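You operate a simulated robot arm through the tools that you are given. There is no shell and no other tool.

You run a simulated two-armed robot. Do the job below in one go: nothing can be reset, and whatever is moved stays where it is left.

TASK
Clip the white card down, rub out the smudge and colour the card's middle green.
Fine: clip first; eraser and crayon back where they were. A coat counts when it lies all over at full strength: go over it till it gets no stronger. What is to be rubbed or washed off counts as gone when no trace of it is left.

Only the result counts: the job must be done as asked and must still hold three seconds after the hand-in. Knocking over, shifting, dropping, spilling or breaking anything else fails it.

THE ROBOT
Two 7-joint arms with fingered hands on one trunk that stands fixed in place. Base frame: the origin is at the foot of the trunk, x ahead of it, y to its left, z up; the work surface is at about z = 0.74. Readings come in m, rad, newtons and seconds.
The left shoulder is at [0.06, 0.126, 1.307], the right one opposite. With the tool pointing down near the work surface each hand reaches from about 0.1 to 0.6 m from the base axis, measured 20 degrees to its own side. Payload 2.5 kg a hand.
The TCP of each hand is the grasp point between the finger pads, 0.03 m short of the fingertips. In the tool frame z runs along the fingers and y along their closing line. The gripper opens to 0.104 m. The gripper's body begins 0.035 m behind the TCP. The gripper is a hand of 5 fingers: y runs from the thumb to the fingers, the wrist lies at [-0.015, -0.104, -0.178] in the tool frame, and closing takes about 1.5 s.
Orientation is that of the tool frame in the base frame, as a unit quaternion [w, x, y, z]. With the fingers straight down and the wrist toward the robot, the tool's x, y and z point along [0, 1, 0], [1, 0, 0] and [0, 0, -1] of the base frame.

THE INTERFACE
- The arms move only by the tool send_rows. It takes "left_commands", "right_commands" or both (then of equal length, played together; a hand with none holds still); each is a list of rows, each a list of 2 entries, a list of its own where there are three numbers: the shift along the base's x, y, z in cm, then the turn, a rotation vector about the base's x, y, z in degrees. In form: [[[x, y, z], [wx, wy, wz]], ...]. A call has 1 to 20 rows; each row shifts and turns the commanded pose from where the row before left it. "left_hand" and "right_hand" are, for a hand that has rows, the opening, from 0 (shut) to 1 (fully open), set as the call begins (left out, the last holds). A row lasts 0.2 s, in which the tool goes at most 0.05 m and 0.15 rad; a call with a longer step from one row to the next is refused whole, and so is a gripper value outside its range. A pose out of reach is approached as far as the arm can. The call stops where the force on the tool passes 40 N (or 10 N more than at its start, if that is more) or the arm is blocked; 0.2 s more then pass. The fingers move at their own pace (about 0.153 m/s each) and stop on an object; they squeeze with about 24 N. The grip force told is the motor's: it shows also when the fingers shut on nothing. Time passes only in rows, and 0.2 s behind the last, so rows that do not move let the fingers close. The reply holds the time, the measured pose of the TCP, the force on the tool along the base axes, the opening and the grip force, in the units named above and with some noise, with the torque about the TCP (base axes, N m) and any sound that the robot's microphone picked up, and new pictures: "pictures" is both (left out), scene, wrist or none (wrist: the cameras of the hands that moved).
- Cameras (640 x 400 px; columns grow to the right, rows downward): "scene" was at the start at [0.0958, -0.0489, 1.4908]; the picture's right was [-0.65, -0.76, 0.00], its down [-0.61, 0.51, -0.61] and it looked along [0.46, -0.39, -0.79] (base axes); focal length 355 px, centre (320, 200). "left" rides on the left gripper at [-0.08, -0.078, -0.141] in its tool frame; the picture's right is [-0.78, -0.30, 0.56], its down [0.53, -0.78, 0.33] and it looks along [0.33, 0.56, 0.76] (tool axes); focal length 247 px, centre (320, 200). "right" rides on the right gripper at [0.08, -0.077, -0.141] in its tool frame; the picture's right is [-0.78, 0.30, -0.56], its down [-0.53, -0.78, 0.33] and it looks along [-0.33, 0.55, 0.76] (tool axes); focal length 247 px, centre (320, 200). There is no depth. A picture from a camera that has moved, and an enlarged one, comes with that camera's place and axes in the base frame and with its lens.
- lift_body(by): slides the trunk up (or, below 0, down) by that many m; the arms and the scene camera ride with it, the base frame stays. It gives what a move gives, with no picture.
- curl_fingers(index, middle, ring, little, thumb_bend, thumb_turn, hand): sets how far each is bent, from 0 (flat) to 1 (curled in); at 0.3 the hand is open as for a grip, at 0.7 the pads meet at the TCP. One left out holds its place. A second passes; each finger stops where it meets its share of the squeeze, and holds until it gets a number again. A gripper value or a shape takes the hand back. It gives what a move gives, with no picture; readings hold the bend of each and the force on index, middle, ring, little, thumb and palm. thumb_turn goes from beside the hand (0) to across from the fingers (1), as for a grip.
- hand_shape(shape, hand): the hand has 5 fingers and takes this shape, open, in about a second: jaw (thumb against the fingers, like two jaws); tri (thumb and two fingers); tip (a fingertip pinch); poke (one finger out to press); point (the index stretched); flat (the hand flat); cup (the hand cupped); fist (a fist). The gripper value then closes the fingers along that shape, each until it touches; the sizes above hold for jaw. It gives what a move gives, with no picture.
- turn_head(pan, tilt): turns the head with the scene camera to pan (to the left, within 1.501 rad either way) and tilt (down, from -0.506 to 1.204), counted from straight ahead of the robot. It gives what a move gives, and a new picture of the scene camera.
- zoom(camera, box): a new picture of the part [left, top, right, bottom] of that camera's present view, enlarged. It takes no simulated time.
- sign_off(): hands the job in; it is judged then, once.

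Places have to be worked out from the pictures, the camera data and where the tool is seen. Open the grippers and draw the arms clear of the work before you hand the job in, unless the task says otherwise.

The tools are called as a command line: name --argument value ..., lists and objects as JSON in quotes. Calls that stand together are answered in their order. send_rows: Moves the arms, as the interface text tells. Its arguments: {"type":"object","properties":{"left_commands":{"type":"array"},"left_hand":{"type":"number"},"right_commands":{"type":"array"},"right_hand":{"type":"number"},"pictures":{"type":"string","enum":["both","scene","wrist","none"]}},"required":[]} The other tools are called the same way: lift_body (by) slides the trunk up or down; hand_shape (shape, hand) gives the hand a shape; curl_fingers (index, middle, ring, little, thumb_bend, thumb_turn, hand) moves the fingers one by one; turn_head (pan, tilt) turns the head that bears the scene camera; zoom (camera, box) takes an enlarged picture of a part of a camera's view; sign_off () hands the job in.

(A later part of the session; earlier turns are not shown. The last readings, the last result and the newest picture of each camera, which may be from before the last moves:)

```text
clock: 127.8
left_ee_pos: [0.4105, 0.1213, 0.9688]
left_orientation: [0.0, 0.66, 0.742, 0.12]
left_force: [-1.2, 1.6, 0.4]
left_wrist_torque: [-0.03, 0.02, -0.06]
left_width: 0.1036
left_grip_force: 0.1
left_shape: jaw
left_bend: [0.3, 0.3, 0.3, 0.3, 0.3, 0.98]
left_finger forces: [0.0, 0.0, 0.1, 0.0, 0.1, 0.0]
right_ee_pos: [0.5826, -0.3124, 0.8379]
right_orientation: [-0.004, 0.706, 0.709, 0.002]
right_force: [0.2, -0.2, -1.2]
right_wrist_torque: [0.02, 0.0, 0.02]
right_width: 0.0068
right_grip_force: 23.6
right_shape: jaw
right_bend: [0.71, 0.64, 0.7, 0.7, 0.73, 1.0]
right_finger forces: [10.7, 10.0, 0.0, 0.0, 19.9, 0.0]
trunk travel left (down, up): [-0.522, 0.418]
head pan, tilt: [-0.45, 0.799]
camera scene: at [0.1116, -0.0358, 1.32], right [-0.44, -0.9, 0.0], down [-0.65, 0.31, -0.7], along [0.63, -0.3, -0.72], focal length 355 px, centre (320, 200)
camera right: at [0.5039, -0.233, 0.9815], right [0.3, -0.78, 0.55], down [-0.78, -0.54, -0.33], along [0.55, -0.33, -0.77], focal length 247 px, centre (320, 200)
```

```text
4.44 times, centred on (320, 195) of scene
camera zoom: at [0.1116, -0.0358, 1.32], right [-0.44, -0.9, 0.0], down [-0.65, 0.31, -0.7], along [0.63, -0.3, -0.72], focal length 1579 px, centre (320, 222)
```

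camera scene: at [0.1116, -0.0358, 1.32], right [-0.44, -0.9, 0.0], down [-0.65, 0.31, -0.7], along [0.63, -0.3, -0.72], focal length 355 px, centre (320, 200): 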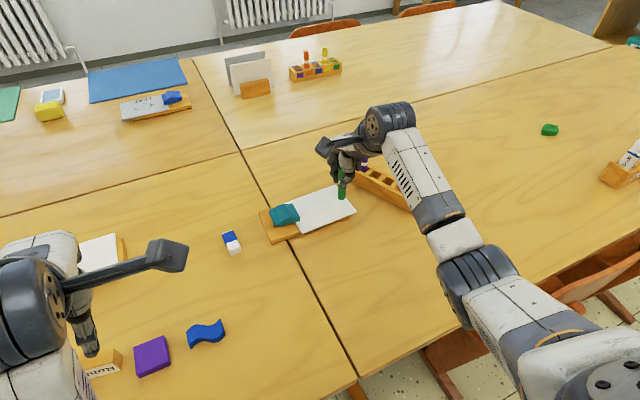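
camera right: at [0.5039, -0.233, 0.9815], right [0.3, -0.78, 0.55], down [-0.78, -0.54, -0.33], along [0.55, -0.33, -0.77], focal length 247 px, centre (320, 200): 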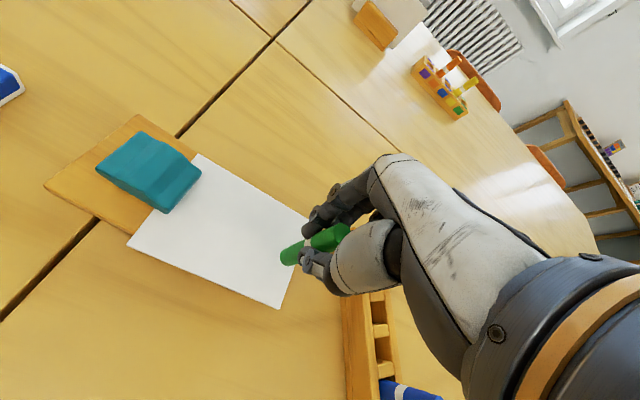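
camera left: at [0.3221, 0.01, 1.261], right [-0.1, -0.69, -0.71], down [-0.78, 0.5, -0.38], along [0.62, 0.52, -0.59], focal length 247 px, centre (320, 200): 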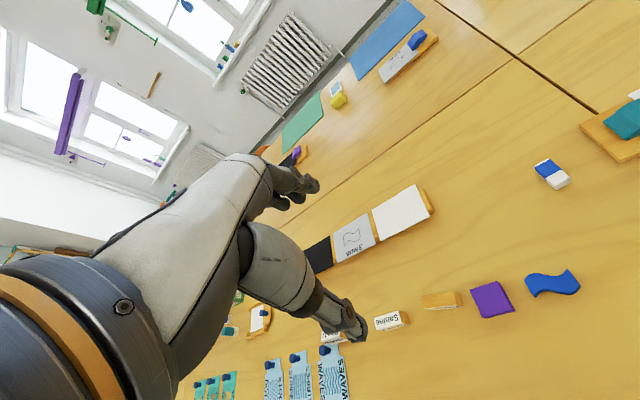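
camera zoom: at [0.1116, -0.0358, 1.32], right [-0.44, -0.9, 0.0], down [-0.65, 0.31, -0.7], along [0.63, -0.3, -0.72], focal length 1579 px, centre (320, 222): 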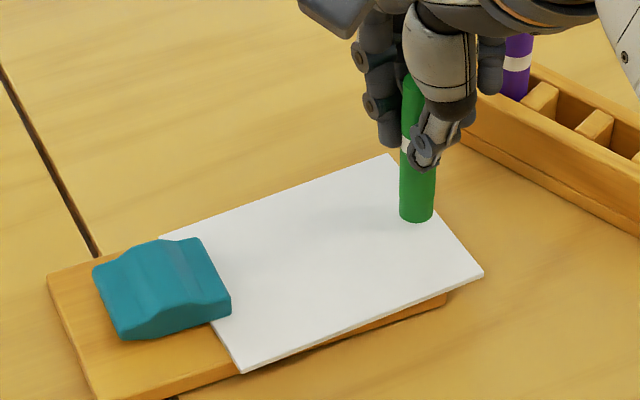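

The crayon end is about 7 mm above the card. The board ends near y=-0.31, so I'll start a bit further in at y≈-0.300, then touch down gently.

send_rows --right_commands '[[[0, 1.5, 0], [0, 0, 0]], [[0, 0, -0.4], [0, 0, 0]], [[0, 0, -0.2], [0, 0, 0]], [[0, 0, 0], [0, 0, 0]]]' --pictures "none"

send_rows --right_commands '[[[0, 0, -0.15], [0, 0, 0]], [[0, 0, 0], [0, 0, 0]]]' --pictures "none"

send_rows --right_commands '[[[0, 0, -0.1], [0, 0, 0]], [[0, 0, 0], [0, 0, 0]]]' --pictures "none"

```text
clock: 128.8
left_ee_pos: [0.4082, 0.1205, 0.9701]
left_orientation: [0.0, 0.66, 0.742, 0.119]
left_force: [0.1, -0.2, 0.2]
left_wrist_torque: [0.04, 0.02, 0.0]
left_width: 0.1039
left_grip_force: 0.0
left_shape: jaw
left_bend: [0.3, 0.3, 0.3, 0.3, 0.3, 0.98]
left_finger forces: [0.1, 0.1, 0.0, 0.0, 0.0, 0.1]
right_ee_pos: [0.5819, -0.2961, 0.8323]
right_orientation: [-0.005, 0.705, 0.709, 0.002]
right_force: [0.5, 0.1, -0.3]
right_wrist_torque: [-0.02, 0.0, 0.01]
right_width: 0.0064
right_grip_force: 24.2
right_shape: jaw
right_bend: [0.71, 0.64, 0.7, 0.7, 0.73, 1.0]
right_finger forces: [10.7, 10.1, 0.0, 0.0, 19.8, 0.0]
trunk travel left (down, up): [-0.522, 0.418]
head pan, tilt: [-0.45, 0.799]
```

```text
clock: 129.4
left_ee_pos: [0.4101, 0.1217, 0.9697]
left_orientation: [0.0, 0.66, 0.742, 0.119]
left_force: [-0.6, 0.7, 0.2]
left_wrist_torque: [0.0, -0.01, -0.02]
left_width: 0.1039
left_grip_force: 0.1
left_shape: jaw
left_bend: [0.3, 0.3, 0.3, 0.3, 0.3, 0.98]
left_finger forces: [0.0, 0.0, 0.0, 0.0, 0.1, 0.0]
right_ee_pos: [0.5816, -0.2956, 0.8296]
right_orientation: [-0.004, 0.706, 0.709, 0.002]
right_force: [0.7, -0.3, 0.1]
right_wrist_torque: [0.0, 0.0, -0.02]
right_width: 0.0063
right_grip_force: 24.2
right_shape: jaw
right_bend: [0.71, 0.64, 0.7, 0.7, 0.73, 1.0]
right_finger forces: [10.7, 10.0, 0.0, 0.0, 19.8, 0.1]
trunk travel left (down, up): [-0.522, 0.418]
head pan, tilt: [-0.45, 0.799]
```

```text
clock: 130.0
left_ee_pos: [0.4088, 0.1217, 0.969]
left_orientation: [0.0, 0.659, 0.742, 0.119]
left_force: [-0.7, -0.2, -0.2]
left_wrist_torque: [0.0, 0.0, 0.01]
left_width: 0.1038
left_grip_force: 0.1
left_shape: jaw
left_bend: [0.3, 0.3, 0.3, 0.3, 0.3, 0.98]
left_finger forces: [0.1, 0.0, 0.0, 0.1, 0.1, 0.1]
right_ee_pos: [0.582, -0.2955, 0.8302]
right_orientation: [-0.004, 0.706, 0.708, 0.002]
right_force: [0.5, -0.5, 0.6]
right_wrist_torque: [0.01, 0.04, -0.02]
right_width: 0.0064
right_grip_force: 23.6
right_shape: jaw
right_bend: [0.71, 0.64, 0.7, 0.7, 0.73, 1.0]
right_finger forces: [10.8, 10.1, 0.0, 0.0, 20.0, 0.0]
trunk travel left (down, up): [-0.522, 0.418]
head pan, tilt: [-0.45, 0.799]
```

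Contact is just about to be reached; stepping down a little more.

send_rows --right_commands '[[[0, 0, -0.1], [0, 0, 0]], [[0, 0, 0], [0, 0, 0]]]' --pictures "none"

send_rows --right_commands '[[[0, 0, -0.07], [0, 0, 0]], [[0, 0, 0], [0, 0, 0]]]' --pictures "none"

```text
clock: 130.6
left_ee_pos: [0.4089, 0.1207, 0.9695]
left_orientation: [0.0, 0.66, 0.742, 0.119]
left_force: [-1.1, 1.1, 0.2]
left_wrist_torque: [0.01, 0.01, -0.04]
left_width: 0.1035
left_grip_force: 0.0
left_shape: jaw
left_bend: [0.3, 0.3, 0.3, 0.3, 0.3, 0.98]
left_finger forces: [0.0, 0.0, 0.0, 0.0, 0.1, 0.1]
right_ee_pos: [0.5824, -0.2962, 0.8297]
right_orientation: [-0.003, 0.706, 0.708, 0.002]
right_force: [-1.4, -0.8, 3.0]
right_wrist_torque: [-0.01, -0.02, 0.0]
right_width: 0.0065
right_grip_force: 24.2
right_shape: jaw
right_bend: [0.71, 0.64, 0.7, 0.7, 0.73, 1.0]
right_finger forces: [10.8, 10.3, 0.0, 0.0, 20.6, 0.1]
trunk travel left (down, up): [-0.522, 0.418]
head pan, tilt: [-0.45, 0.799]
```

```text
clock: 131.2
left_ee_pos: [0.4084, 0.1213, 0.9684]
left_orientation: [0.0, 0.66, 0.742, 0.119]
left_force: [0.5, 0.2, -0.4]
left_wrist_torque: [-0.01, 0.0, 0.01]
left_width: 0.104
left_grip_force: 0.0
left_shape: jaw
left_bend: [0.3, 0.3, 0.3, 0.3, 0.3, 0.98]
left_finger forces: [0.1, 0.0, 0.0, 0.0, 0.0, 0.0]
right_ee_pos: [0.5815, -0.2953, 0.8302]
right_orientation: [-0.004, 0.705, 0.709, 0.002]
right_force: [-0.3, -0.3, 5.4]
right_wrist_torque: [0.0, -0.02, -0.02]
right_width: 0.0067
right_grip_force: 23.8
right_shape: jaw
right_bend: [0.71, 0.64, 0.7, 0.7, 0.73, 1.0]
right_finger forces: [11.1, 10.5, 0.1, 0.0, 21.3, 0.0]
trunk travel left (down, up): [-0.522, 0.418]
head pan, tilt: [-0.45, 0.799]
```

About 5 N of contact. A first test stroke +y.

send_rows --right_commands '[[[0, 1.2, 0], [0, 0, 0]], [[0, 1.2, 0], [0, 0, 0]], [[0, 1.2, 0], [0, 0, 0]], [[0, 1.2, 0], [0, 0, 0]], [[0, 1, 0], [0, 0, 0]]]'

zoom --camera "right" --box '[180, 130, 400, 300]'

zoom --camera "scene" --box '[260, 160, 380, 250]'

```text
clock: 132.4
left_ee_pos: [0.4093, 0.1227, 0.9691]
left_orientation: [0.0, 0.659, 0.742, 0.119]
left_force: [-1.3, 0.2, 0.2]
left_wrist_torque: [0.02, 0.01, 0.04]
left_width: 0.104
left_grip_force: 0.0
left_shape: jaw
left_bend: [0.3, 0.3, 0.3, 0.3, 0.3, 0.98]
left_finger forces: [0.1, 0.0, 0.0, 0.0, 0.0, 0.0]
right_ee_pos: [0.5819, -0.2388, 0.8289]
right_orientation: [-0.005, 0.706, 0.709, 0.002]
right_force: [0.1, -3.1, 6.1]
right_wrist_torque: [-0.3, -0.01, 0.01]
right_width: 0.0074
right_grip_force: 24.1
right_shape: jaw
right_bend: [0.71, 0.64, 0.7, 0.7, 0.73, 1.0]
right_finger forces: [10.5, 14.4, 0.0, 0.0, 21.3, 0.0]
trunk travel left (down, up): [-0.522, 0.418]
head pan, tilt: [-0.45, 0.799]
camera scene: at [0.111, -0.0358, 1.3201], right [-0.44, -0.9, 0.0], down [-0.65, 0.31, -0.7], along [0.63, -0.3, -0.72], focal length 355 px, centre (320, 200)
camera right: at [0.5038, -0.1591, 0.9718], right [0.3, -0.78, 0.55], down [-0.78, -0.54, -0.33], along [0.55, -0.33, -0.77], focal length 247 px, centre (320, 200)
```

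scene: 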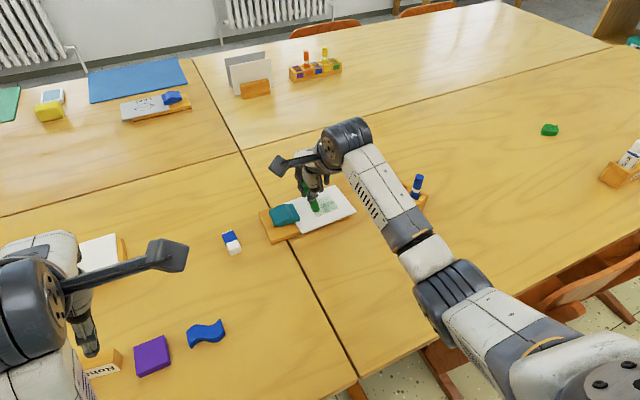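
right: 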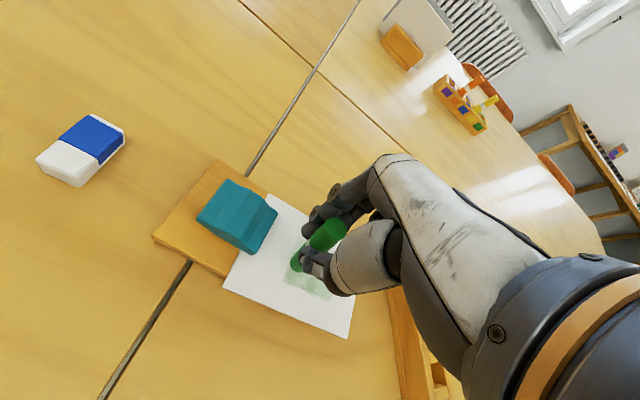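

```text
2.35 times, centred on (290, 215) of right
camera zoom: at [0.5038, -0.1591, 0.9718], right [0.3, -0.78, 0.55], down [-0.78, -0.54, -0.33], along [0.55, -0.33, -0.77], focal length 581 px, centre (391, 165)
```

zoom: 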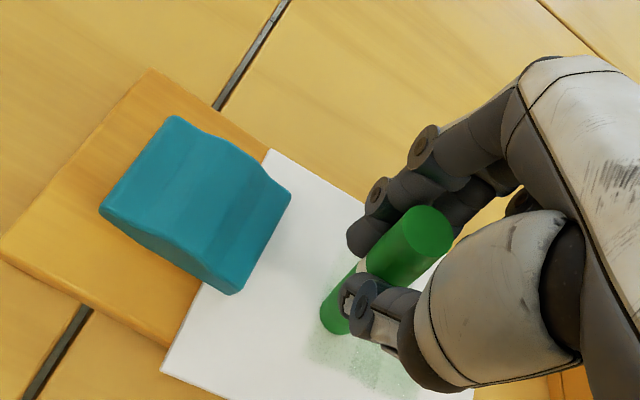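

```text
4.44 times, centred on (320, 205) of scene
camera zoom: at [0.111, -0.0358, 1.3201], right [-0.44, -0.9, 0.0], down [-0.65, 0.31, -0.7], along [0.63, -0.3, -0.72], focal length 1579 px, centre (320, 178)
```

zoom: 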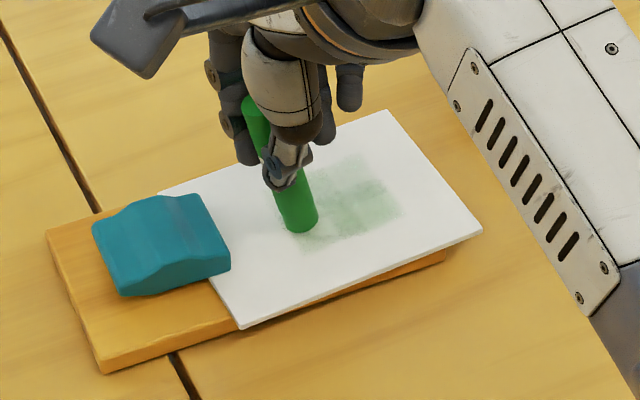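

The coat is appearing faintly over a middle patch (about x 0.56–0.61, y -0.25…-0.30), and the card stayed put. The crayon leans a little in the pinch when dragged along y, so I'll colour with x-direction zigzag strokes, stepping along y.

send_rows --right_commands '[[[1.1, 0, 0], [0, 0, 0]], [[1.1, 0, 0], [0, 0, 0]], [[0, -0.8, 0], [0, 0, 0]], [[-1.47, 0, 0], [0, 0, 0]], [[-1.47, 0, 0], [0, 0, 0]], [[-1.47, 0, 0], [0, 0, 0]], [[0, -0.8, 0], [0, 0, 0]], [[1.47, 0, 0], [0, 0, 0]], [[1.47, 0, 0], [0, 0, 0]], [[1.47, 0, 0], [0, 0, 0]], [[0, -0.8, 0], [0, 0, 0]], [[-1.47, 0, 0], [0, 0, 0]], [[-1.47, 0, 0], [0, 0, 0]], [[-1.47, 0, 0], [0, 0, 0]], [[0, -0.8, 0], [0, 0, 0]], [[1.47, 0, 0], [0, 0, 0]], [[1.47, 0, 0], [0, 0, 0]], [[1.47, 0, 0], [0, 0, 0]]]'

zoom --camera "right" --box '[180, 130, 400, 300]'

zoom --camera "scene" --box '[260, 160, 380, 250]'

```text
clock: 136.2
left_ee_pos: [0.4099, 0.1215, 0.9691]
left_orientation: [0.0, 0.66, 0.742, 0.119]
left_force: [-0.6, 0.7, 1.1]
left_wrist_torque: [-0.03, 0.01, 0.02]
left_width: 0.1038
left_grip_force: 0.1
left_shape: jaw
left_bend: [0.3, 0.3, 0.3, 0.3, 0.3, 0.98]
left_finger forces: [0.0, 0.0, 0.1, 0.0, 0.0, 0.0]
right_ee_pos: [0.6043, -0.2699, 0.8277]
right_orientation: [-0.004, 0.706, 0.708, 0.001]
right_force: [-1.0, 0.8, 3.7]
right_wrist_torque: [0.02, 0.12, 0.01]
right_width: 0.0067
right_grip_force: 24.2
right_shape: jaw
right_bend: [0.72, 0.61, 0.7, 0.7, 0.76, 1.0]
right_finger forces: [11.1, 16.0, 0.1, 0.1, 23.0, 0.1]
trunk travel left (down, up): [-0.522, 0.418]
head pan, tilt: [-0.45, 0.799]
camera scene: at [0.1111, -0.0355, 1.32], right [-0.44, -0.9, 0.0], down [-0.65, 0.31, -0.7], along [0.63, -0.3, -0.72], focal length 355 px, centre (320, 200)
camera right: at [0.5264, -0.1912, 0.9704], right [0.3, -0.78, 0.55], down [-0.78, -0.54, -0.33], along [0.55, -0.33, -0.77], focal length 247 px, centre (320, 200)
```

scene: 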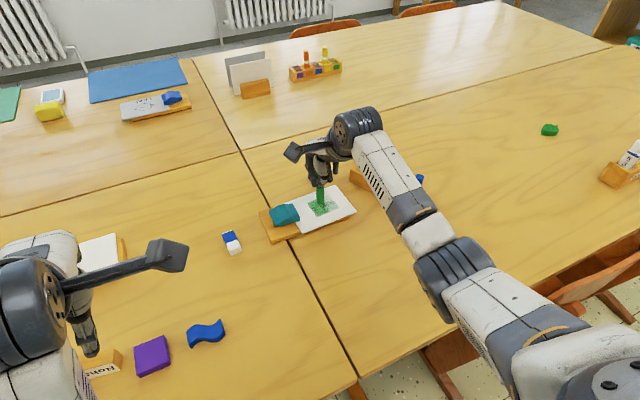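
right: 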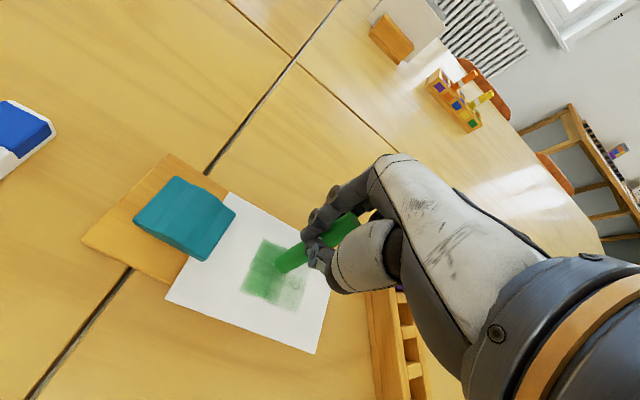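

```text
2.35 times, centred on (290, 215) of right
camera zoom: at [0.5264, -0.1912, 0.9704], right [0.3, -0.78, 0.55], down [-0.78, -0.54, -0.33], along [0.55, -0.33, -0.77], focal length 581 px, centre (391, 165)
```

zoom: 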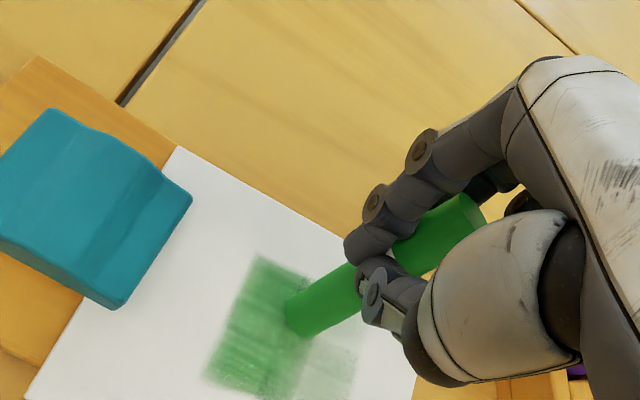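

```text
4.44 times, centred on (320, 205) of scene
camera zoom: at [0.1111, -0.0355, 1.32], right [-0.44, -0.9, 0.0], down [-0.65, 0.31, -0.7], along [0.63, -0.3, -0.72], focal length 1579 px, centre (320, 178)
```

zoom: 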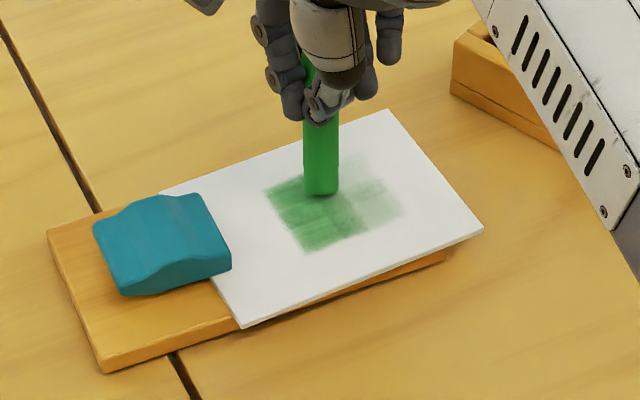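

Good progress: a rectangular middle patch is filling and the card stays put. I'm continuing the zigzag toward its far end.

send_rows --right_commands '[[[0, -0.7, -0.04], [0, 0, 0]], [[-1.47, 0, 0], [0, 0, 0]], [[-1.47, 0, 0], [0, 0, 0]], [[-1.47, 0, 0], [0, 0, 0]], [[0, -0.7, 0], [0, 0, 0]], [[1.47, 0, 0], [0, 0, 0]], [[1.47, 0, 0], [0, 0, 0]], [[1.47, 0, 0], [0, 0, 0]], [[0, -0.7, 0], [0, 0, 0]], [[-1.47, 0, 0], [0, 0, 0]], [[-1.47, 0, 0], [0, 0, 0]], [[-1.47, 0, 0], [0, 0, 0]], [[0, -0.6, 0], [0, 0, 0]], [[1.47, 0, 0], [0, 0, 0]], [[1.47, 0, 0], [0, 0, 0]], [[1.47, 0, 0], [0, 0, 0]], [[0, -0.5, 0], [0, 0, 0]], [[-1.47, 0, 0], [0, 0, 0]], [[-1.47, 0, 0], [0, 0, 0]], [[-1.47, 0, 0], [0, 0, 0]]]'

zoom --camera "right" --box '[180, 130, 400, 300]'

zoom --camera "scene" --box '[260, 160, 380, 250]'

```text
clock: 140.4
left_ee_pos: [0.4095, 0.1213, 0.9688]
left_orientation: [0.0, 0.66, 0.742, 0.119]
left_force: [-0.4, -0.8, 0.6]
left_wrist_torque: [-0.01, -0.01, -0.03]
left_width: 0.1039
left_grip_force: 0.0
left_shape: jaw
left_bend: [0.3, 0.3, 0.3, 0.3, 0.3, 0.98]
left_finger forces: [0.0, 0.0, 0.0, 0.1, 0.0, 0.0]
right_ee_pos: [0.559, -0.3032, 0.8273]
right_orientation: [-0.004, 0.707, 0.708, 0.002]
right_force: [1.4, -0.5, 5.1]
right_wrist_torque: [-0.03, -0.19, 0.03]
right_width: 0.0073
right_grip_force: 23.8
right_shape: jaw
right_bend: [0.72, 0.6, 0.7, 0.7, 0.76, 1.0]
right_finger forces: [0.0, 14.9, 0.5, 0.1, 21.7, 0.1]
trunk travel left (down, up): [-0.522, 0.418]
head pan, tilt: [-0.45, 0.799]
camera scene: at [0.1113, -0.0356, 1.3201], right [-0.44, -0.9, 0.0], down [-0.65, 0.31, -0.7], along [0.63, -0.3, -0.72], focal length 355 px, centre (320, 200)
camera right: at [0.4817, -0.2234, 0.9711], right [0.3, -0.78, 0.55], down [-0.78, -0.54, -0.34], along [0.56, -0.33, -0.77], focal length 247 px, centre (320, 200)
```

scene: 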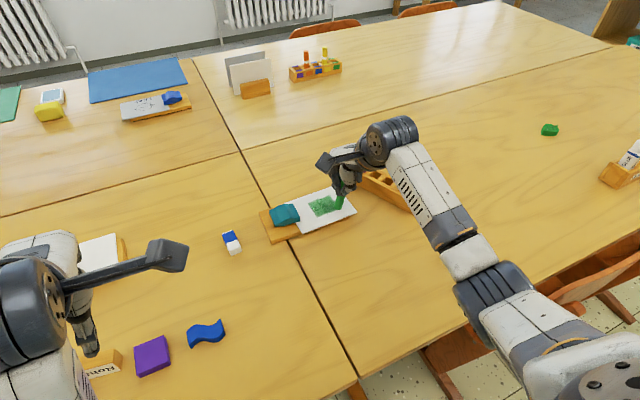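
right: 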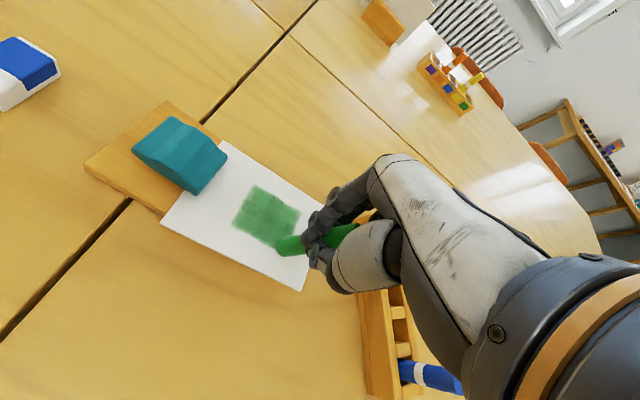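

```text
2.35 times, centred on (290, 215) of right
camera zoom: at [0.4817, -0.2234, 0.9711], right [0.3, -0.78, 0.55], down [-0.78, -0.54, -0.34], along [0.56, -0.33, -0.77], focal length 581 px, centre (391, 165)
```

zoom: 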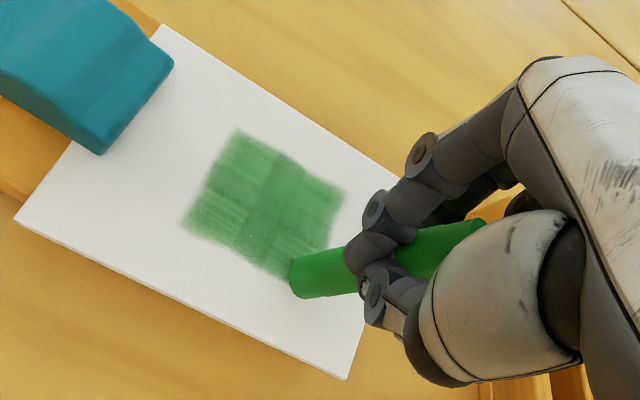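

```text
4.44 times, centred on (320, 205) of scene
camera zoom: at [0.1113, -0.0356, 1.3201], right [-0.44, -0.9, 0.0], down [-0.65, 0.31, -0.7], along [0.63, -0.3, -0.72], focal length 1579 px, centre (320, 178)
```

zoom: 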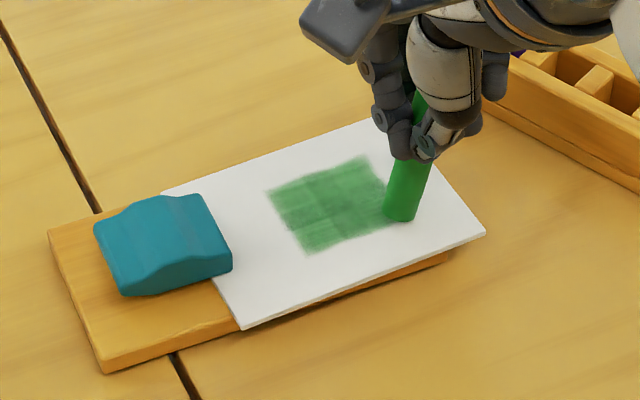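

The whole patch (x 0.561–0.608, y -0.247…-0.299) has a first coat and the card holds still. I'll go over it again working back toward +y, which also re-seats the crayon in the pinch, with slightly wider strokes.

send_rows --right_commands '[[[1.4, 0, 0], [0, 0, 0]], [[1.4, 0, 0], [0, 0, 0]], [[1.4, 0, 0], [0, 0, 0]], [[1.4, 0, 0], [0, 0, 0]], [[0, 0.9, 0], [0, 0, 0]], [[-1.4, 0, 0], [0, 0, 0]], [[-1.4, 0, 0], [0, 0, 0]], [[-1.4, 0, 0], [0, 0, 0]], [[-1.4, 0, 0], [0, 0, 0]], [[0, 0.9, 0], [0, 0, 0]], [[1.4, 0, 0], [0, 0, 0]], [[1.4, 0, 0], [0, 0, 0]], [[1.4, 0, 0], [0, 0, 0]], [[1.4, 0, 0], [0, 0, 0]], [[0, 0.9, 0], [0, 0, 0]], [[-1.4, 0, 0], [0, 0, 0]], [[-1.4, 0, 0], [0, 0, 0]], [[-1.4, 0, 0], [0, 0, 0]], [[-1.4, 0, 0], [0, 0, 0]]]'

zoom --camera "right" --box '[180, 130, 400, 300]'

zoom --camera "scene" --box '[260, 160, 380, 250]'

```text
clock: 144.4
left_ee_pos: [0.4085, 0.1215, 0.9687]
left_orientation: [0.0, 0.66, 0.742, 0.119]
left_force: [0.4, 0.7, 0.1]
left_wrist_torque: [-0.02, 0.01, -0.01]
left_width: 0.1037
left_grip_force: 0.0
left_shape: jaw
left_bend: [0.3, 0.3, 0.3, 0.3, 0.3, 0.98]
left_finger forces: [0.1, 0.1, 0.0, 0.0, 0.0, 0.1]
right_ee_pos: [0.5598, -0.2749, 0.8287]
right_orientation: [-0.004, 0.707, 0.708, 0.002]
right_force: [2.9, 1.0, 5.7]
right_wrist_torque: [-0.08, -0.17, 0.04]
right_width: 0.0079
right_grip_force: 24.1
right_shape: jaw
right_bend: [0.72, 0.6, 0.7, 0.7, 0.76, 1.0]
right_finger forces: [0.0, 14.7, 0.2, 0.0, 22.6, 0.1]
trunk travel left (down, up): [-0.522, 0.418]
head pan, tilt: [-0.45, 0.799]
camera scene: at [0.1113, -0.0356, 1.3201], right [-0.44, -0.9, 0.0], down [-0.65, 0.31, -0.7], along [0.63, -0.3, -0.72], focal length 355 px, centre (320, 200)
camera right: at [0.4817, -0.1957, 0.971], right [0.3, -0.78, 0.55], down [-0.78, -0.53, -0.34], along [0.56, -0.33, -0.76], focal length 247 px, centre (320, 200)
```

scene: 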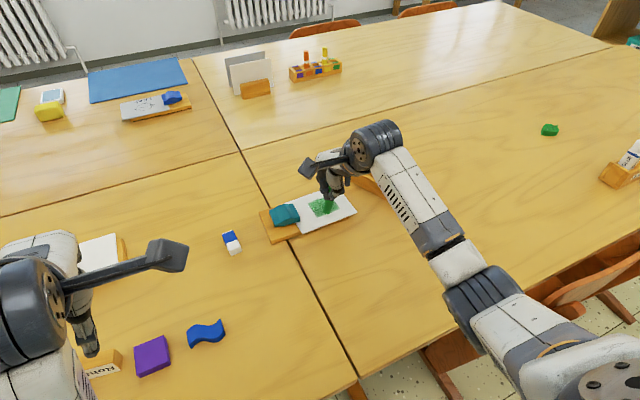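
right: 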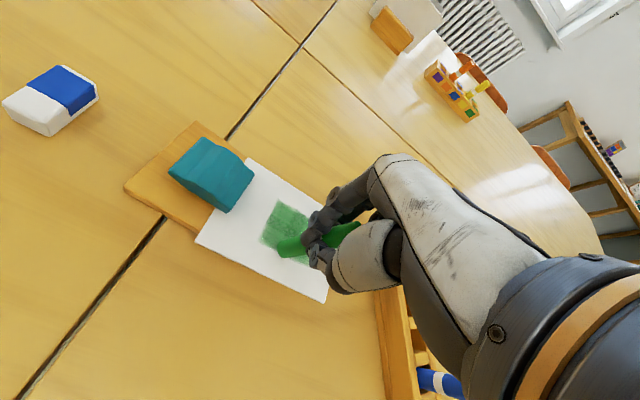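

```text
2.35 times, centred on (290, 215) of right
camera zoom: at [0.4817, -0.1957, 0.971], right [0.3, -0.78, 0.55], down [-0.78, -0.53, -0.34], along [0.56, -0.33, -0.76], focal length 581 px, centre (391, 165)
```

zoom: 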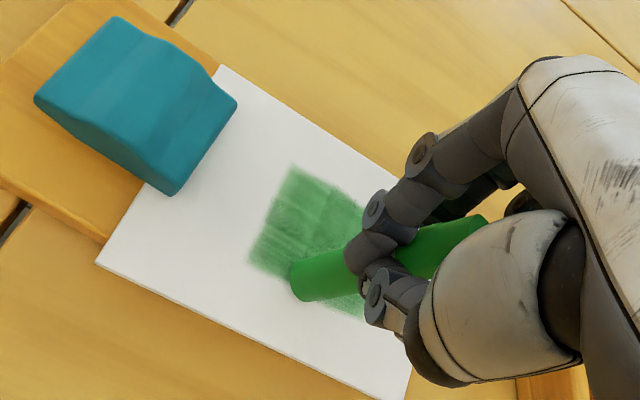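

```text
4.44 times, centred on (320, 205) of scene
camera zoom: at [0.1113, -0.0356, 1.3201], right [-0.44, -0.9, 0.0], down [-0.65, 0.31, -0.7], along [0.63, -0.3, -0.72], focal length 1579 px, centre (320, 178)
```

zoom: 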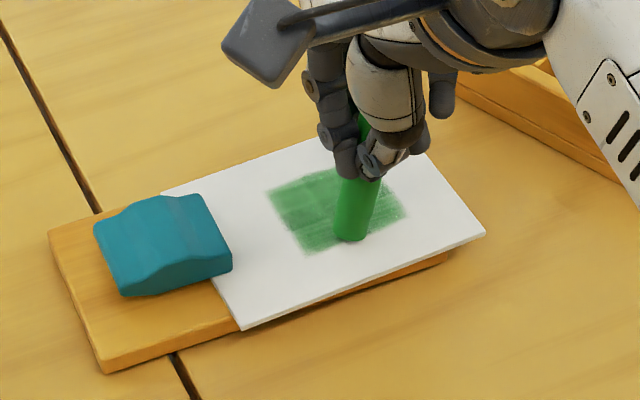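

It's getting denser. I'm continuing toward the near (+y) edge of the patch.

send_rows --right_commands '[[[0, 0.8, 0], [0, 0, 0]], [[1.4, 0, 0], [0, 0, 0]], [[1.4, 0, 0], [0, 0, 0]], [[1.4, 0, 0], [0, 0, 0]], [[1.4, 0, 0], [0, 0, 0]], [[0, 0.8, 0], [0, 0, 0]], [[-1.4, 0, 0], [0, 0, 0]], [[-1.4, 0, 0], [0, 0, 0]], [[-1.4, 0, 0], [0, 0, 0]], [[-1.4, 0, 0], [0, 0, 0]], [[0, 0.8, 0], [0, 0, 0]], [[1.4, 0, 0], [0, 0, 0]], [[1.4, 0, 0], [0, 0, 0]], [[1.4, 0, 0], [0, 0, 0]], [[1.4, 0, 0], [0, 0, 0]], [[0, 0.4, 0], [0, 0, 0]], [[-1.4, 0, 0], [0, 0, 0]], [[-1.4, 0, 0], [0, 0, 0]], [[-1.4, 0, 0], [0, 0, 0]], [[-1.4, 0, 0], [0, 0, 0]]]'

zoom --camera "right" --box '[180, 130, 400, 300]'

zoom --camera "scene" --box '[260, 160, 380, 250]'

```text
clock: 148.6
left_ee_pos: [0.4091, 0.1216, 0.9695]
left_orientation: [0.0, 0.659, 0.742, 0.119]
left_force: [0.1, 0.4, -1.0]
left_wrist_torque: [0.02, 0.0, -0.02]
left_width: 0.1038
left_grip_force: 0.0
left_shape: jaw
left_bend: [0.3, 0.3, 0.3, 0.3, 0.3, 0.98]
left_finger forces: [0.1, 0.0, 0.0, 0.1, 0.0, 0.0]
right_ee_pos: [0.5596, -0.2459, 0.8279]
right_orientation: [-0.004, 0.705, 0.709, 0.002]
right_force: [1.8, 0.2, 4.2]
right_wrist_torque: [-0.02, -0.13, -0.03]
right_width: 0.0075
right_grip_force: 23.6
right_shape: jaw
right_bend: [0.72, 0.6, 0.7, 0.7, 0.77, 1.0]
right_finger forces: [0.0, 13.8, 0.4, 0.0, 23.3, 0.0]
trunk travel left (down, up): [-0.522, 0.418]
head pan, tilt: [-0.45, 0.799]
camera scene: at [0.1114, -0.0357, 1.32], right [-0.44, -0.9, 0.0], down [-0.65, 0.31, -0.7], along [0.63, -0.3, -0.72], focal length 355 px, centre (320, 200)
camera right: at [0.4821, -0.1679, 0.9711], right [0.3, -0.78, 0.55], down [-0.78, -0.54, -0.34], along [0.56, -0.32, -0.77], focal length 247 px, centre (320, 200)
```

scene: 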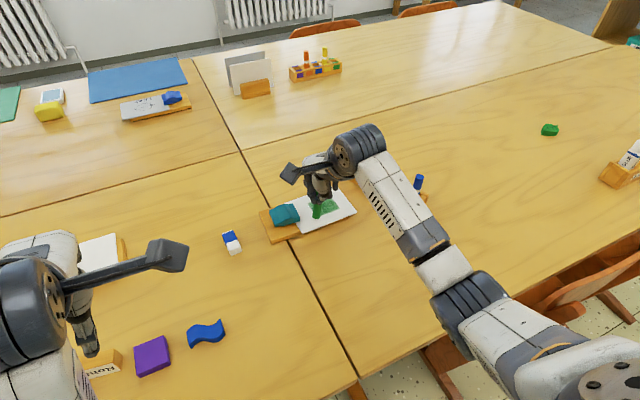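
right: 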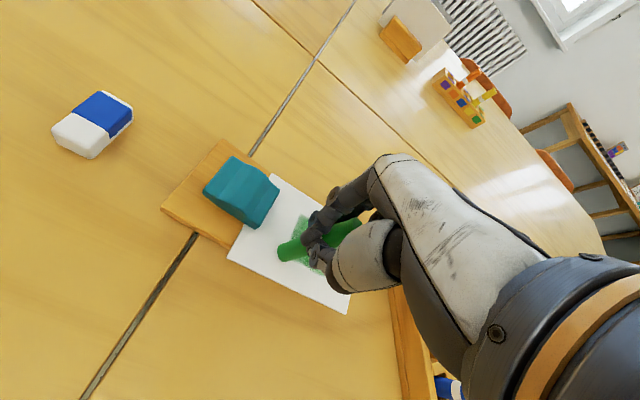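

```text
2.35 times, centred on (290, 215) of right
camera zoom: at [0.4821, -0.1679, 0.9711], right [0.3, -0.78, 0.55], down [-0.78, -0.54, -0.34], along [0.56, -0.32, -0.77], focal length 581 px, centre (391, 165)
```

zoom: 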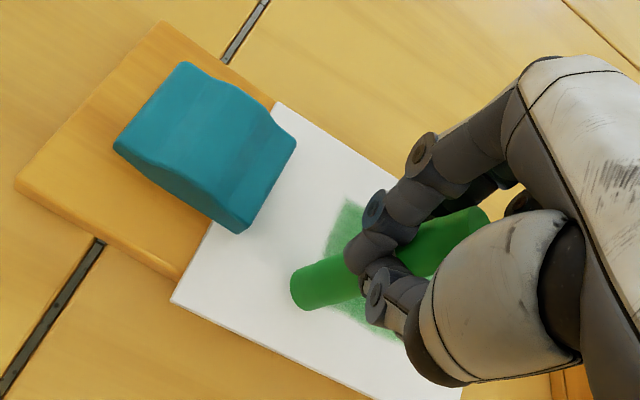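

```text
4.44 times, centred on (320, 205) of scene
camera zoom: at [0.1114, -0.0357, 1.32], right [-0.44, -0.9, 0.0], down [-0.65, 0.31, -0.7], along [0.63, -0.3, -0.72], focal length 1579 px, centre (320, 178)
```

zoom: 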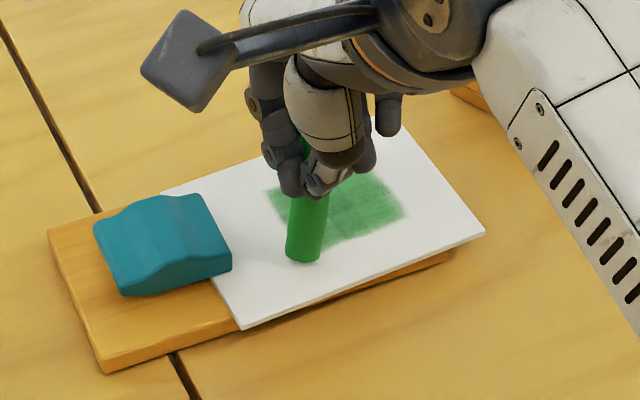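

Another full pass over the patch, going back toward -y.

send_rows --right_commands '[[[1.4, 0, 0], [0, 0, 0]], [[1.4, 0, 0], [0, 0, 0]], [[1.4, 0, 0], [0, 0, 0]], [[1.4, 0, 0], [0, 0, 0]], [[0, -0.7, 0], [0, 0, 0]], [[-1.4, 0, 0], [0, 0, 0]], [[-1.4, 0, 0], [0, 0, 0]], [[-1.4, 0, 0], [0, 0, 0]], [[-1.4, 0, 0], [0, 0, 0]], [[0, -0.7, 0], [0, 0, 0]], [[1.4, 0, 0], [0, 0, 0]], [[1.4, 0, 0], [0, 0, 0]], [[1.4, 0, 0], [0, 0, 0]], [[1.4, 0, 0], [0, 0, 0]], [[0, -0.7, 0], [0, 0, 0]], [[-1.4, 0, 0], [0, 0, 0]], [[-1.4, 0, 0], [0, 0, 0]], [[-1.4, 0, 0], [0, 0, 0]], [[-1.4, 0, 0], [0, 0, 0]], [[0, -0.7, 0], [0, 0, 0]]]' --pictures "none"

send_rows --right_commands '[[[1.4, 0, 0], [0, 0, 0]], [[1.4, 0, 0], [0, 0, 0]], [[1.4, 0, 0], [0, 0, 0]], [[1.4, 0, 0], [0, 0, 0]], [[0, -0.7, 0], [0, 0, 0]], [[-1.4, 0, 0], [0, 0, 0]], [[-1.4, 0, 0], [0, 0, 0]], [[-1.4, 0, 0], [0, 0, 0]], [[-1.4, 0, 0], [0, 0, 0]], [[0, -0.7, 0], [0, 0, 0]], [[1.4, 0, 0], [0, 0, 0]], [[1.4, 0, 0], [0, 0, 0]], [[1.4, 0, 0], [0, 0, 0]], [[1.4, 0, 0], [0, 0, 0]], [[0, -0.7, 0], [0, 0, 0]], [[-1.4, 0, 0], [0, 0, 0]], [[-1.4, 0, 0], [0, 0, 0]], [[-1.4, 0, 0], [0, 0, 0]], [[-1.4, 0, 0], [0, 0, 0]], [[0, -0.6, 0], [0, 0, 0]]]'

zoom --camera "right" --box '[180, 130, 400, 300]'

zoom --camera "scene" --box '[260, 160, 380, 250]'

```text
clock: 152.8
left_ee_pos: [0.4089, 0.1208, 0.9688]
left_orientation: [0.0, 0.66, 0.742, 0.119]
left_force: [0.9, -0.1, -0.6]
left_wrist_torque: [-0.03, -0.04, 0.02]
left_width: 0.1037
left_grip_force: 0.1
left_shape: jaw
left_bend: [0.3, 0.3, 0.3, 0.3, 0.3, 0.98]
left_finger forces: [0.0, 0.0, 0.1, 0.0, 0.1, 0.0]
right_ee_pos: [0.5595, -0.2761, 0.8264]
right_orientation: [-0.005, 0.706, 0.709, 0.001]
right_force: [0.0, 0.1, 2.4]
right_wrist_torque: [0.0, -0.01, 0.01]
right_width: 0.0077
right_grip_force: 23.9
right_shape: jaw
right_bend: [0.72, 0.6, 0.7, 0.7, 0.77, 1.0]
right_finger forces: [0.0, 13.7, 0.9, 0.1, 24.7, 0.0]
trunk travel left (down, up): [-0.522, 0.418]
head pan, tilt: [-0.45, 0.799]
```

```text
clock: 157.0
left_ee_pos: [0.4103, 0.1214, 0.9703]
left_orientation: [0.0, 0.659, 0.742, 0.12]
left_force: [0.2, 0.4, -0.1]
left_wrist_torque: [0.02, 0.01, 0.02]
left_width: 0.1039
left_grip_force: 0.2
left_shape: jaw
left_bend: [0.3, 0.3, 0.3, 0.3, 0.3, 0.98]
left_finger forces: [0.0, 0.1, 0.0, 0.0, 0.0, 0.0]
right_ee_pos: [0.5605, -0.302, 0.8286]
right_orientation: [-0.004, 0.706, 0.708, 0.003]
right_force: [0.2, -0.2, -0.2]
right_wrist_torque: [0.01, -0.04, 0.01]
right_width: 0.0077
right_grip_force: 23.8
right_shape: jaw
right_bend: [0.72, 0.6, 0.7, 0.7, 0.77, 1.0]
right_finger forces: [0.0, 14.0, 0.0, 0.0, 24.3, 0.0]
trunk travel left (down, up): [-0.522, 0.418]
head pan, tilt: [-0.45, 0.799]
camera scene: at [0.1116, -0.0358, 1.32], right [-0.44, -0.9, 0.0], down [-0.65, 0.31, -0.7], along [0.63, -0.3, -0.72], focal length 355 px, centre (320, 200)
camera right: at [0.4819, -0.2237, 0.9712], right [0.3, -0.78, 0.55], down [-0.78, -0.54, -0.33], along [0.55, -0.32, -0.77], focal length 247 px, centre (320, 200)
```

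scene: 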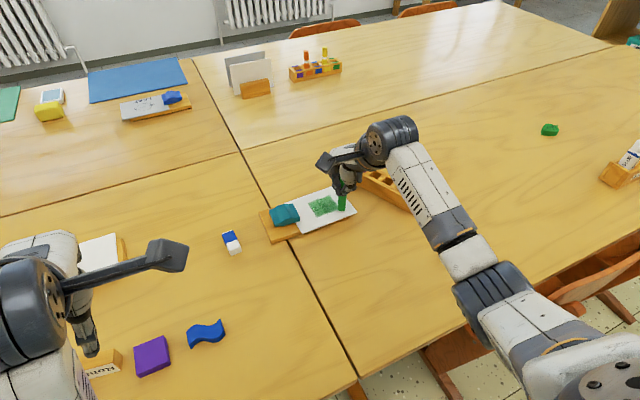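
right: 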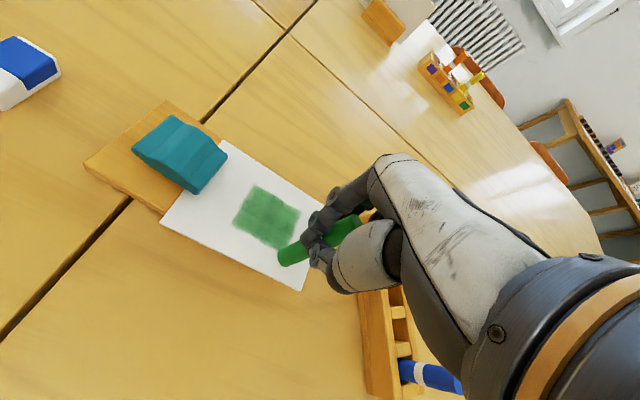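

```text
2.35 times, centred on (290, 215) of right
camera zoom: at [0.4819, -0.2237, 0.9712], right [0.3, -0.78, 0.55], down [-0.78, -0.54, -0.33], along [0.55, -0.32, -0.77], focal length 581 px, centre (391, 165)
```

zoom: 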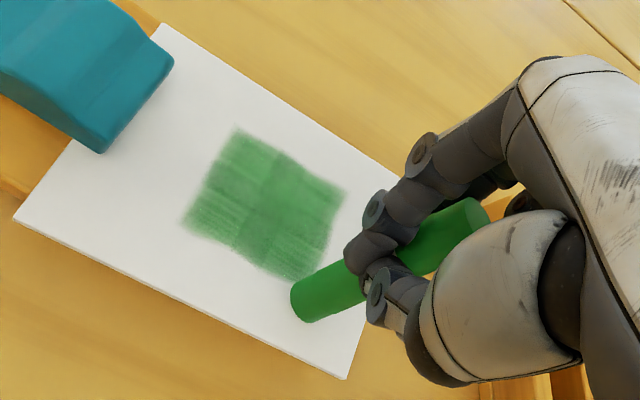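

```text
4.44 times, centred on (320, 205) of scene
camera zoom: at [0.1116, -0.0358, 1.32], right [-0.44, -0.9, 0.0], down [-0.65, 0.31, -0.7], along [0.63, -0.3, -0.72], focal length 1579 px, centre (320, 178)
```

zoom: 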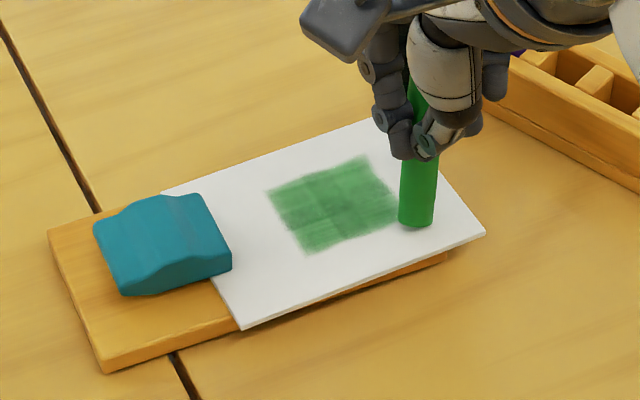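

Contact was lost: the crayon has been pushed up slightly in the grip. I'll press down a little to restore about 5 N before continuing.

send_rows --right_commands '[[[0.5, 0.4, 0], [0, 0, 0]], [[0, 0, -0.15], [0, 0, 0]], [[0, 0, 0], [0, 0, 0]]]' --pictures "none"

send_rows --right_commands '[[[0, 0, -0.08], [0, 0, 0]], [[0, 0, 0], [0, 0, 0]]]' --pictures "none"

```text
clock: 157.8
left_ee_pos: [0.4087, 0.1216, 0.9686]
left_orientation: [0.0, 0.659, 0.742, 0.119]
left_force: [0.7, 0.0, 0.2]
left_wrist_torque: [-0.01, 0.0, 0.01]
left_width: 0.1039
left_grip_force: 0.1
left_shape: jaw
left_bend: [0.3, 0.3, 0.3, 0.3, 0.3, 0.98]
left_finger forces: [0.0, 0.1, 0.0, 0.0, 0.1, 0.0]
right_ee_pos: [0.5644, -0.2991, 0.8271]
right_orientation: [-0.004, 0.706, 0.708, 0.003]
right_force: [-0.3, -0.5, 4.5]
right_wrist_torque: [-0.01, 0.03, 0.0]
right_width: 0.0078
right_grip_force: 23.4
right_shape: jaw
right_bend: [0.72, 0.6, 0.7, 0.7, 0.77, 1.0]
right_finger forces: [0.0, 14.4, 0.0, 0.1, 26.6, 0.0]
trunk travel left (down, up): [-0.522, 0.418]
head pan, tilt: [-0.45, 0.799]
```

```text
clock: 158.4
left_ee_pos: [0.4089, 0.1218, 0.969]
left_orientation: [-0.001, 0.66, 0.742, 0.12]
left_force: [-0.6, 0.0, -0.3]
left_wrist_torque: [0.0, -0.04, 0.0]
left_width: 0.1037
left_grip_force: 0.0
left_shape: jaw
left_bend: [0.3, 0.3, 0.3, 0.3, 0.3, 0.98]
left_finger forces: [0.0, 0.0, 0.0, 0.0, 0.1, 0.0]
right_ee_pos: [0.5638, -0.2986, 0.8268]
right_orientation: [-0.003, 0.706, 0.708, 0.003]
right_force: [-0.8, -0.8, 7.8]
right_wrist_torque: [-0.09, -0.02, 0.02]
right_width: 0.0075
right_grip_force: 23.6
right_shape: jaw
right_bend: [0.72, 0.6, 0.7, 0.7, 0.77, 1.0]
right_finger forces: [0.0, 14.8, 0.0, 0.0, 27.5, 0.0]
trunk travel left (down, up): [-0.522, 0.418]
head pan, tilt: [-0.45, 0.799]
```

Contact is restored. I'm easing slightly and doing another zigzag toward +y.

send_rows --right_commands '[[[-0.7, 0, 0.04], [0, 0, 0]], [[1.4, 0, 0], [0, 0, 0]], [[1.4, 0, 0], [0, 0, 0]], [[1.4, 0, 0], [0, 0, 0]], [[1.4, 0, 0], [0, 0, 0]], [[0, 0.7, 0], [0, 0, 0]], [[-1.4, 0, 0], [0, 0, 0]], [[-1.4, 0, 0], [0, 0, 0]], [[-1.4, 0, 0], [0, 0, 0]], [[-1.4, 0, 0], [0, 0, 0]], [[0, 0.7, 0], [0, 0, 0]], [[1.4, 0, 0], [0, 0, 0]], [[1.4, 0, 0], [0, 0, 0]], [[1.4, 0, 0], [0, 0, 0]], [[1.4, 0, 0], [0, 0, 0]], [[0, 0.7, 0], [0, 0, 0]], [[-1.4, 0, 0], [0, 0, 0]], [[-1.4, 0, 0], [0, 0, 0]], [[-1.4, 0, 0], [0, 0, 0]], [[-1.4, 0, 0], [0, 0, 0]]]'

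zoom --camera "scene" --box '[260, 160, 380, 250]'

zoom --camera "right" --box '[180, 130, 400, 300]'

```text
clock: 162.6
left_ee_pos: [0.4083, 0.1217, 0.9698]
left_orientation: [0.0, 0.66, 0.742, 0.12]
left_force: [0.2, -0.2, -0.1]
left_wrist_torque: [0.0, -0.05, -0.01]
left_width: 0.1038
left_grip_force: 0.2
left_shape: jaw
left_bend: [0.3, 0.3, 0.3, 0.3, 0.3, 0.98]
left_finger forces: [0.0, 0.1, 0.0, 0.1, 0.1, 0.0]
right_ee_pos: [0.5577, -0.2758, 0.8266]
right_orientation: [-0.004, 0.706, 0.708, 0.002]
right_force: [3.6, 0.3, 7.7]
right_wrist_torque: [-0.1, -0.32, 0.0]
right_width: 0.008
right_grip_force: 24.0
right_shape: jaw
right_bend: [0.72, 0.59, 0.7, 0.7, 0.76, 1.0]
right_finger forces: [0.1, 15.0, 0.0, 0.1, 24.2, 0.0]
trunk travel left (down, up): [-0.522, 0.418]
head pan, tilt: [-0.45, 0.799]
camera scene: at [0.1111, -0.0355, 1.3201], right [-0.44, -0.9, 0.0], down [-0.65, 0.31, -0.7], along [0.63, -0.3, -0.72], focal length 355 px, centre (320, 200)
camera right: at [0.4795, -0.198, 0.9691], right [0.3, -0.78, 0.55], down [-0.78, -0.53, -0.34], along [0.56, -0.33, -0.77], focal length 247 px, centre (320, 200)
```

scene: 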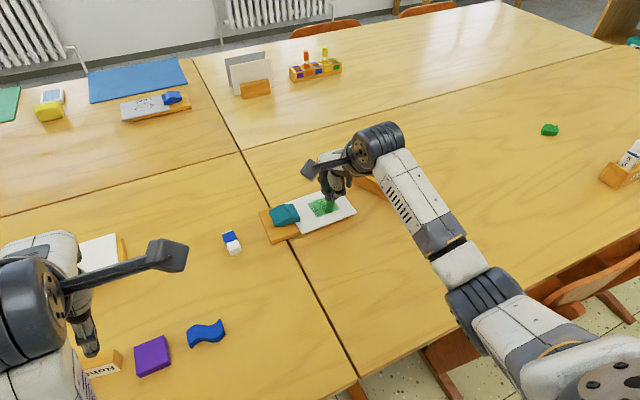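
right: 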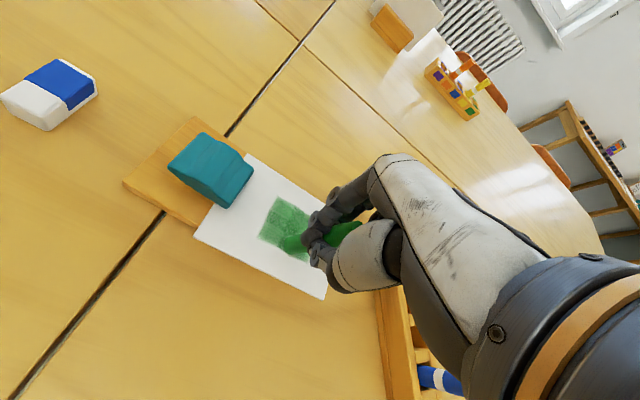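

```text
4.44 times, centred on (320, 205) of scene
camera zoom: at [0.1111, -0.0355, 1.3201], right [-0.44, -0.9, 0.0], down [-0.65, 0.31, -0.7], along [0.63, -0.3, -0.72], focal length 1579 px, centre (320, 178)
```

zoom: 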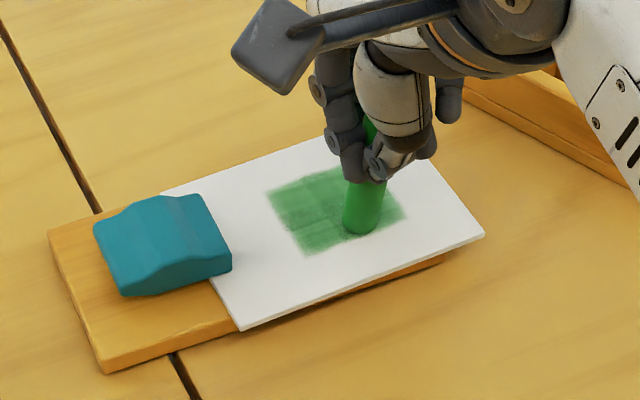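

```text
2.35 times, centred on (290, 215) of right
camera zoom: at [0.4795, -0.198, 0.9691], right [0.3, -0.78, 0.55], down [-0.78, -0.53, -0.34], along [0.56, -0.33, -0.77], focal length 581 px, centre (391, 165)
```

zoom: 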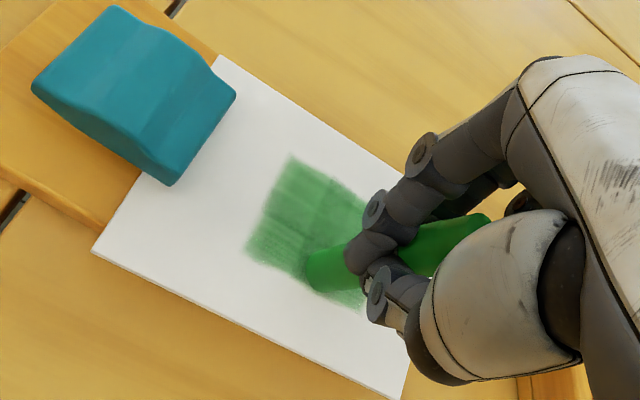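

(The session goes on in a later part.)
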